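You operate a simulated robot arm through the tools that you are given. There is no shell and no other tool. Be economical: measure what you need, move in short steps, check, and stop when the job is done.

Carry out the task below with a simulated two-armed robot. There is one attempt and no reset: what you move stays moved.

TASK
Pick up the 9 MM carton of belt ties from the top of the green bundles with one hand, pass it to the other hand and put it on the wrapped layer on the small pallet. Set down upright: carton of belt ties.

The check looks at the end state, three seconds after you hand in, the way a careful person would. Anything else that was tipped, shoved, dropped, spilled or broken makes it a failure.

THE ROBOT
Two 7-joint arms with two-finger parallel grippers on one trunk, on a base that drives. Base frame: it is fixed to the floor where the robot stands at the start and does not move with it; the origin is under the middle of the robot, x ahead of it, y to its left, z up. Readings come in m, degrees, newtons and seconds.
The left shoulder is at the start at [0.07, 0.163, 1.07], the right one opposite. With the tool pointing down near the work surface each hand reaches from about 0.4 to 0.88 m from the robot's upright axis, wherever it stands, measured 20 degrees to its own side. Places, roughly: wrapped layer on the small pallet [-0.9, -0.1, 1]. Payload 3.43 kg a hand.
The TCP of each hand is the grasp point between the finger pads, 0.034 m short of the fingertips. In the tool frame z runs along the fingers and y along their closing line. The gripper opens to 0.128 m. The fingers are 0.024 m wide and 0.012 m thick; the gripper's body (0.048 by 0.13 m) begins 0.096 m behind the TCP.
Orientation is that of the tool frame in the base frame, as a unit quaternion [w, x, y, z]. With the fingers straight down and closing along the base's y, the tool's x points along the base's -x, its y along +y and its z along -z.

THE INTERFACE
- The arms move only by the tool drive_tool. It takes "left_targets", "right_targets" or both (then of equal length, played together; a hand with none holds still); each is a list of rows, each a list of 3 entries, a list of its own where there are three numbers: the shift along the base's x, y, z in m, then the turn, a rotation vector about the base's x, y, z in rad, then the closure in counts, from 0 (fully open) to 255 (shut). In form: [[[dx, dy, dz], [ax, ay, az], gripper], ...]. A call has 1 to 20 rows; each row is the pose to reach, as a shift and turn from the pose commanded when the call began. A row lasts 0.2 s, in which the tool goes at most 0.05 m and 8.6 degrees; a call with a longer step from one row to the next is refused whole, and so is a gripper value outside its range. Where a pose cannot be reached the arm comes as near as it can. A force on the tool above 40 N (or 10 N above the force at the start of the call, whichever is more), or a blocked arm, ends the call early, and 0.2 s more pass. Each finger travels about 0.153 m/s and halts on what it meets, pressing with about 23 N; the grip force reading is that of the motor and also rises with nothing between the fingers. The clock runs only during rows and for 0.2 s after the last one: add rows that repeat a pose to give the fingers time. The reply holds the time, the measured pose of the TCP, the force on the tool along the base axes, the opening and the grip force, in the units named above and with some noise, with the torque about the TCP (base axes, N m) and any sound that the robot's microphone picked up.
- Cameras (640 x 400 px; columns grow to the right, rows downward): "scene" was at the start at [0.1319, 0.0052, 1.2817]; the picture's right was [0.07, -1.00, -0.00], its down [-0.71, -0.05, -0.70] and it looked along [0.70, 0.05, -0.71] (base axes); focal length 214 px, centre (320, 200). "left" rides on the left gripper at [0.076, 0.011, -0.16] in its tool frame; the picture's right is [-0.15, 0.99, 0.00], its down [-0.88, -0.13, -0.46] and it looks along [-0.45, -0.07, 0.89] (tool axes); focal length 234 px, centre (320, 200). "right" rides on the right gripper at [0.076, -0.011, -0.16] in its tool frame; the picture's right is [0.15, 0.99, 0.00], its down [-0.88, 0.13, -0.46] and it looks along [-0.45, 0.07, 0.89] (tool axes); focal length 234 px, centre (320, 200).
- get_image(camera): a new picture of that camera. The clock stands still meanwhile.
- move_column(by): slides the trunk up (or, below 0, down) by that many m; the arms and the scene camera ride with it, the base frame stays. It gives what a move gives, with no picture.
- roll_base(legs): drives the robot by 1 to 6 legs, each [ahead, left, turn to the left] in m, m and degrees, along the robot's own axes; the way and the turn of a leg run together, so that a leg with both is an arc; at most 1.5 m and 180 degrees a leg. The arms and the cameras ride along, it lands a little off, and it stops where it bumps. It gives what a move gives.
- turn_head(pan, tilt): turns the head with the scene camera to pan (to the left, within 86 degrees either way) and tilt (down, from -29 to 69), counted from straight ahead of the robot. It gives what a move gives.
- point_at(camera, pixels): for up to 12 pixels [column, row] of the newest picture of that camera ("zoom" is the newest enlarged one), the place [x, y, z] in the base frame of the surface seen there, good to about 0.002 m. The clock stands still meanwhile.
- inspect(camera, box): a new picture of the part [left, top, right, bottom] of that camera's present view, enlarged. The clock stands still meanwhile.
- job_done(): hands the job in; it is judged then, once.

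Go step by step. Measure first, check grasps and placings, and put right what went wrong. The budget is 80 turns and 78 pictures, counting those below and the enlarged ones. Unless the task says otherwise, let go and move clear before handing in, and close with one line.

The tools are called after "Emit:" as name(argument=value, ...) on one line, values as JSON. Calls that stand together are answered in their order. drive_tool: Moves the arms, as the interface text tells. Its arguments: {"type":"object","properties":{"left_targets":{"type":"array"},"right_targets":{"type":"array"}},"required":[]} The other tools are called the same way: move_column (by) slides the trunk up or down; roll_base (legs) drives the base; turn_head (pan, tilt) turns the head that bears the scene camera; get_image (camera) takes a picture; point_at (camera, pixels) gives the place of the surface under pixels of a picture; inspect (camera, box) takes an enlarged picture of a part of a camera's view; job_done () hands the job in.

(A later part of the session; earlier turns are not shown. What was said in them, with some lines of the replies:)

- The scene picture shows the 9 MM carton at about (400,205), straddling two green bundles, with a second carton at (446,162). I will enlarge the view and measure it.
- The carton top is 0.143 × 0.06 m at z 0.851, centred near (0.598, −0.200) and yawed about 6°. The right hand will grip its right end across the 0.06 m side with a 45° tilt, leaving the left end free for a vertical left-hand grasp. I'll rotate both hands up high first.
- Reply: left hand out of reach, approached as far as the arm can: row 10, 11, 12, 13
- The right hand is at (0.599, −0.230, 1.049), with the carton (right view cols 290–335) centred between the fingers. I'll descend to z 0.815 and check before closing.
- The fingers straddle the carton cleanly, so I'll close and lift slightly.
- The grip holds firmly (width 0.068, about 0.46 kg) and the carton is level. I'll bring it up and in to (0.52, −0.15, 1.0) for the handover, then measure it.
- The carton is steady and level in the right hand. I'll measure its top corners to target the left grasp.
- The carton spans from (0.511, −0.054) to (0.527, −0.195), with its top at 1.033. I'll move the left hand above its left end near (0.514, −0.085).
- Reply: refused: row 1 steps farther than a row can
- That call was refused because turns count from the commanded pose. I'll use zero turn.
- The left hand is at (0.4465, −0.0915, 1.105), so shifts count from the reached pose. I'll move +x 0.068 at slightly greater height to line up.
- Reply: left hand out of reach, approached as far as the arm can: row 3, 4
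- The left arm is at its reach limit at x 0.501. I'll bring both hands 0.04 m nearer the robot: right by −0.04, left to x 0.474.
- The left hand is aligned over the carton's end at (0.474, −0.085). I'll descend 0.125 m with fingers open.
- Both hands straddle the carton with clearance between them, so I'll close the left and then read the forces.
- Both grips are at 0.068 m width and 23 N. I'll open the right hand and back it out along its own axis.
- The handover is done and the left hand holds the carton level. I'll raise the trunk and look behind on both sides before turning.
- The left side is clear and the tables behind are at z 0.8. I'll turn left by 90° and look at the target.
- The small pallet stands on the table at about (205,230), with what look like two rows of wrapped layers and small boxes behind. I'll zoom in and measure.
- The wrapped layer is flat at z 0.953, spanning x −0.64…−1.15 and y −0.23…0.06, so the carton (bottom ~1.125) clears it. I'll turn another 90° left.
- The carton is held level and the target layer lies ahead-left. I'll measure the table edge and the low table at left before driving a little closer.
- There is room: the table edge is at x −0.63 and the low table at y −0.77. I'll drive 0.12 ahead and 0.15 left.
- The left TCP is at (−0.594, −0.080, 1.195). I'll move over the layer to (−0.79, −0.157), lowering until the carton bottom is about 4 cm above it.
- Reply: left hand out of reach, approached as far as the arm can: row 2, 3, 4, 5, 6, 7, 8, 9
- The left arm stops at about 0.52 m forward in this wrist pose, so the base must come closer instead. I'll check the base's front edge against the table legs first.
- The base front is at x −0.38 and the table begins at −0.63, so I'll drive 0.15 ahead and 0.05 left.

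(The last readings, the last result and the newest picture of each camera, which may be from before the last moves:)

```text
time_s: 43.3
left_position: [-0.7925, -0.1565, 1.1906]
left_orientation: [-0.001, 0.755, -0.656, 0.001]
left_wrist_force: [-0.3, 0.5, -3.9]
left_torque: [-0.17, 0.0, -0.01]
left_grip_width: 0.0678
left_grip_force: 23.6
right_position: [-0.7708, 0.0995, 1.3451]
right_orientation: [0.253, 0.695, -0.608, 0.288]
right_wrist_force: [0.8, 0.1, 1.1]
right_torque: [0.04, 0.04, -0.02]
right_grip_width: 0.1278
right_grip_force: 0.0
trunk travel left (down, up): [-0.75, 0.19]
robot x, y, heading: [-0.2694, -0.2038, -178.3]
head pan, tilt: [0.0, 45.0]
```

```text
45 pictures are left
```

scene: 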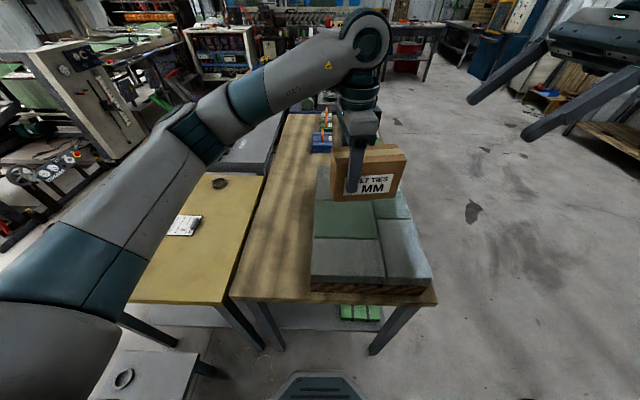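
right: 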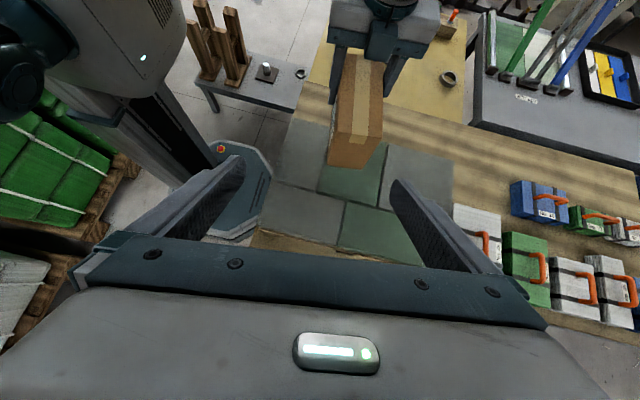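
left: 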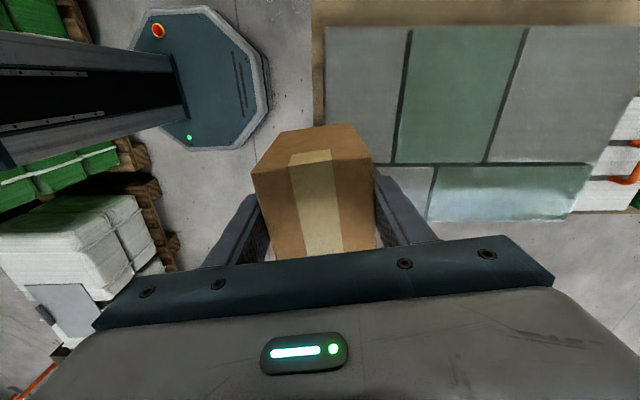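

The carton hangs directly over the layer. I'll lower the trunk 0.14 m, to about 3 cm above, and check.

Emit:
move_column(by=-0.14)

Emit:
inspect(camera="scene", box=[240, 100, 460, 300])

Emit:
inspect(camera="right", box=[220, 20, 480, 240])

```text
time_s: 44.9
left_position: [-0.7944, -0.1564, 1.0487]
left_orientation: [-0.002, 0.754, -0.656, 0.001]
left_wrist_force: [0.0, 0.5, -3.8]
left_torque: [-0.16, -0.03, 0.02]
left_grip_width: 0.068
left_grip_force: 22.6
right_position: [-0.7744, 0.0998, 1.203]
right_orientation: [0.252, 0.695, -0.608, 0.289]
right_wrist_force: [0.2, -0.5, -0.5]
right_torque: [0.0, -0.02, -0.01]
right_grip_width: 0.128
right_grip_force: 0.0
trunk travel left (down, up): [-0.61, 0.33]
robot x, y, heading: [-0.2684, -0.2048, -178.0]
head pan, tilt: [0.0, 45.0]
```

```text
2.00 times, centred on (350, 200) of scene
```

zoom: 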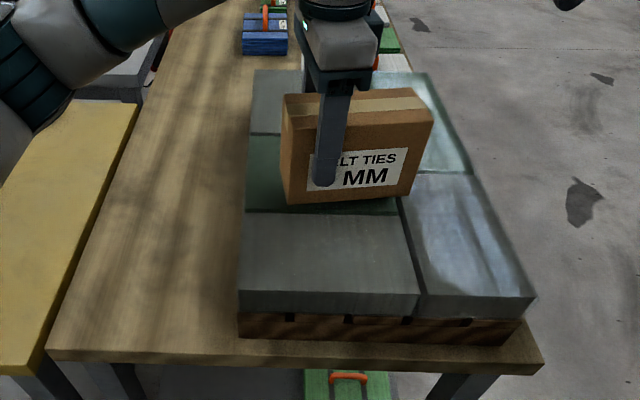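

```text
1.82 times, centred on (350, 130) of right
```

zoom: 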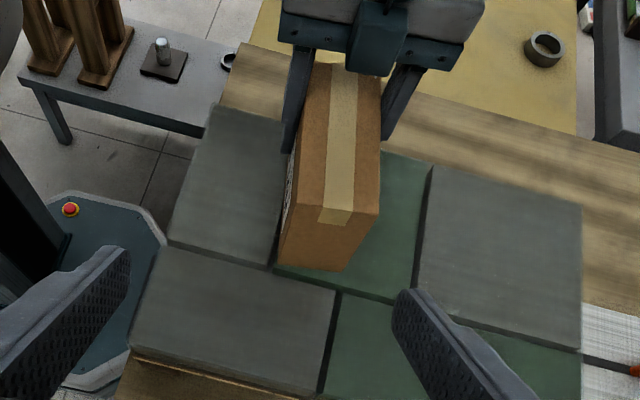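

The carton is upright just above the layer, near its centre. I'll measure its bottom edges to find the exact gap and level.

Emit:
point_at(camera="zoom", pixels=[[284, 262], [342, 268], [302, 200], [374, 210], [345, 80], [330, 240], [400, 250], [250, 200]])

Emit:
point_at(camera="scene", pixels=[[385, 199], [443, 196], [383, 148], [454, 160], [390, 225]])

```text
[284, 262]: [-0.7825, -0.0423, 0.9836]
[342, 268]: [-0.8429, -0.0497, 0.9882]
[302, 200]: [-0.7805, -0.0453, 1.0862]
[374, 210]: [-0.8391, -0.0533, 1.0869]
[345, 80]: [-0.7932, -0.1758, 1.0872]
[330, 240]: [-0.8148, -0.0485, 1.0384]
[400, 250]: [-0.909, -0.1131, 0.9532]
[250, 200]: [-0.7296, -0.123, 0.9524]
```

```text
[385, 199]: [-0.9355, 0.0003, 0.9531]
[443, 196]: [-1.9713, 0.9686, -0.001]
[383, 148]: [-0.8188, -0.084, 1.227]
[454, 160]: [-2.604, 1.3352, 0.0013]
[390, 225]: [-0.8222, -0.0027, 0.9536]
```

The bottom is at about 0.981, roughly 2.8 cm above the layer, and the top is level. I'll lower in fine steps.

Emit:
drive_tool(left_targets=[[[0, 0, -0.01], [0, 0, 0], 255], [[0, 0, -0.018], [0, 0, 0], 255], [[0, 0, -0.022], [0, 0, 0], 255], [[0, 0, -0.024], [0, 0, 0], 255], [[0, 0, -0.025], [0, 0, 0], 255], [[0, 0, -0.025], [0, 0, 0], 255]])

Emit:
inspect(camera="right", box=[290, 100, 410, 200])

Emit:
point_at(camera="right", pixels=[[365, 130]])

```text
time_s: 46.3
left_position: [-0.7943, -0.1579, 1.0254]
left_orientation: [-0.001, 0.754, -0.657, -0.001]
left_wrist_force: [-3.4, 0.1, 19.8]
left_torque: [-0.49, 0.02, -0.19]
left_grip_width: 0.068
left_grip_force: 23.2
right_position: [-0.7735, 0.0983, 1.2056]
right_orientation: [0.252, 0.696, -0.608, 0.288]
right_wrist_force: [0.0, -0.1, 1.2]
right_torque: [-0.01, -0.01, 0.0]
right_grip_width: 0.1282
right_grip_force: 0.0
trunk travel left (down, up): [-0.61, 0.33]
robot x, y, heading: [-0.2668, -0.2042, -178.2]
head pan, tilt: [0.0, 45.0]
```

```text
4.00 times, centred on (350, 150) of right
```

zoom: 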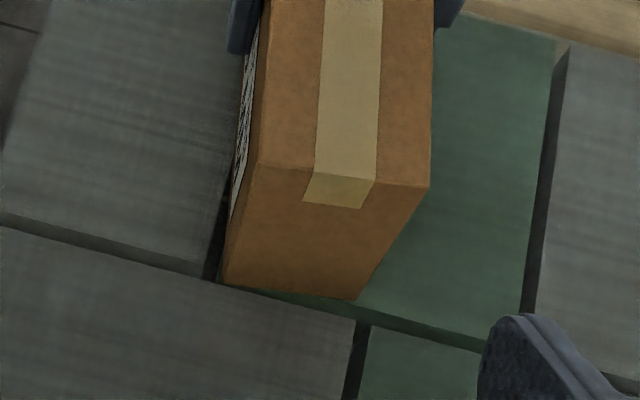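

```text
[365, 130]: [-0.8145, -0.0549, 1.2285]
```

Contact is made: the force rose to +20 N. I'll ease up 1.5 mm, open, and read before retreating.

Emit:
drive_tool(left_targets=[[[0, 0, 0.0015], [0, 0, 0], 255], [[0, 0, 0.0015], [0, 0, 0], 255], [[0, 0, 0.0015], [0, 0, 0], 100], [[0, 0, 0.0015], [0, 0, 0], 0], [[0, 0, 0.0015], [0, 0, 0], 0], [[0, 0, 0.0015], [0, 0, 0], 0]])

Emit:
get_image(camera="left")

Emit:
inspect(camera="right", box=[220, 20, 480, 240])

```text
time_s: 47.7
left_position: [-0.794, -0.1568, 1.0254]
left_orientation: [-0.001, 0.755, -0.656, 0.0]
left_wrist_force: [-0.6, -0.2, 0.0]
left_torque: [-0.01, -0.03, 0.02]
left_grip_width: 0.128
left_grip_force: 0.1
right_position: [-0.7731, 0.0984, 1.204]
right_orientation: [0.253, 0.695, -0.609, 0.288]
right_wrist_force: [0.2, 0.0, 0.3]
right_torque: [0.03, 0.02, -0.01]
right_grip_width: 0.1279
right_grip_force: 0.1
trunk travel left (down, up): [-0.61, 0.33]
robot x, y, heading: [-0.2716, -0.2083, -177.8]
head pan, tilt: [0.0, 45.0]
```

```text
41 pictures are left
```

left: 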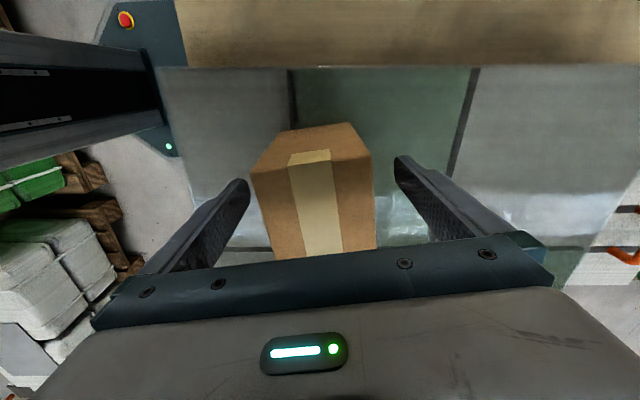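

```text
1.82 times, centred on (350, 130) of right
```

zoom: 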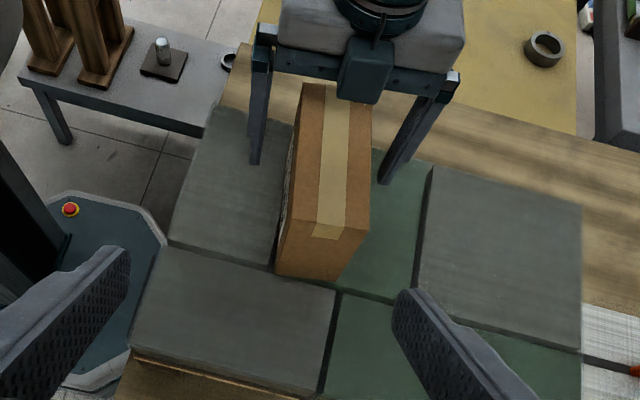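

The carton stands free and upright between the open fingers. I'll raise the trunk straight up to clear it.

Emit:
move_column(by=0.2)

Emit:
get_image(camera="scene")

Emit:
get_image(camera="left")

```text
time_s: 49.9
left_position: [-0.7949, -0.1567, 1.2243]
left_orientation: [-0.001, 0.754, -0.657, 0.0]
left_wrist_force: [0.3, -0.2, 0.2]
left_torque: [-0.01, 0.02, -0.02]
left_grip_width: 0.128
left_grip_force: 0.1
right_position: [-0.7734, 0.0992, 1.4058]
right_orientation: [0.252, 0.695, -0.608, 0.288]
right_wrist_force: [0.0, 0.4, -0.6]
right_torque: [0.01, 0.02, -0.04]
right_grip_width: 0.1279
right_grip_force: 0.0
trunk travel left (down, up): [-0.81, 0.13]
robot x, y, heading: [-0.2698, -0.2068, -178.2]
head pan, tilt: [0.0, 45.0]
```

```text
39 pictures are left
```

scene: 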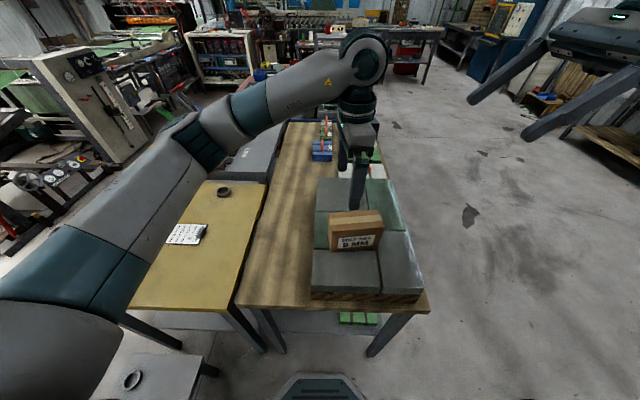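

```text
38 pictures are left
```

left: 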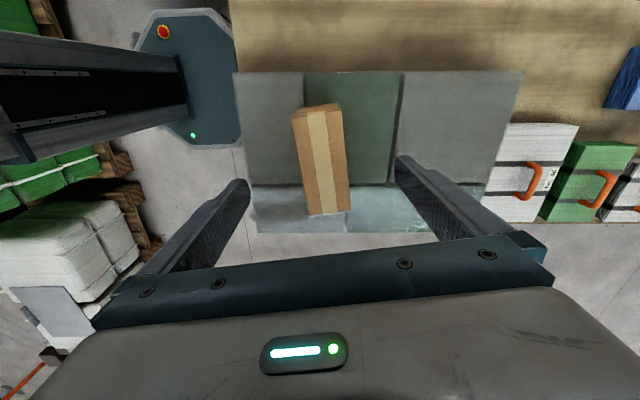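

The 9 MM carton stands upright on the wrapped layer (scene pixel 355,230). Both hands are empty and clear of it, so I'm handing in.

Emit:
job_done()

```text
The job is handed in.
```

The 9 MM carton of belt ties was picked up with the right hand, passed to the left, and set down upright on the wrapped layer on the small pallet; I saw nothing else moved.
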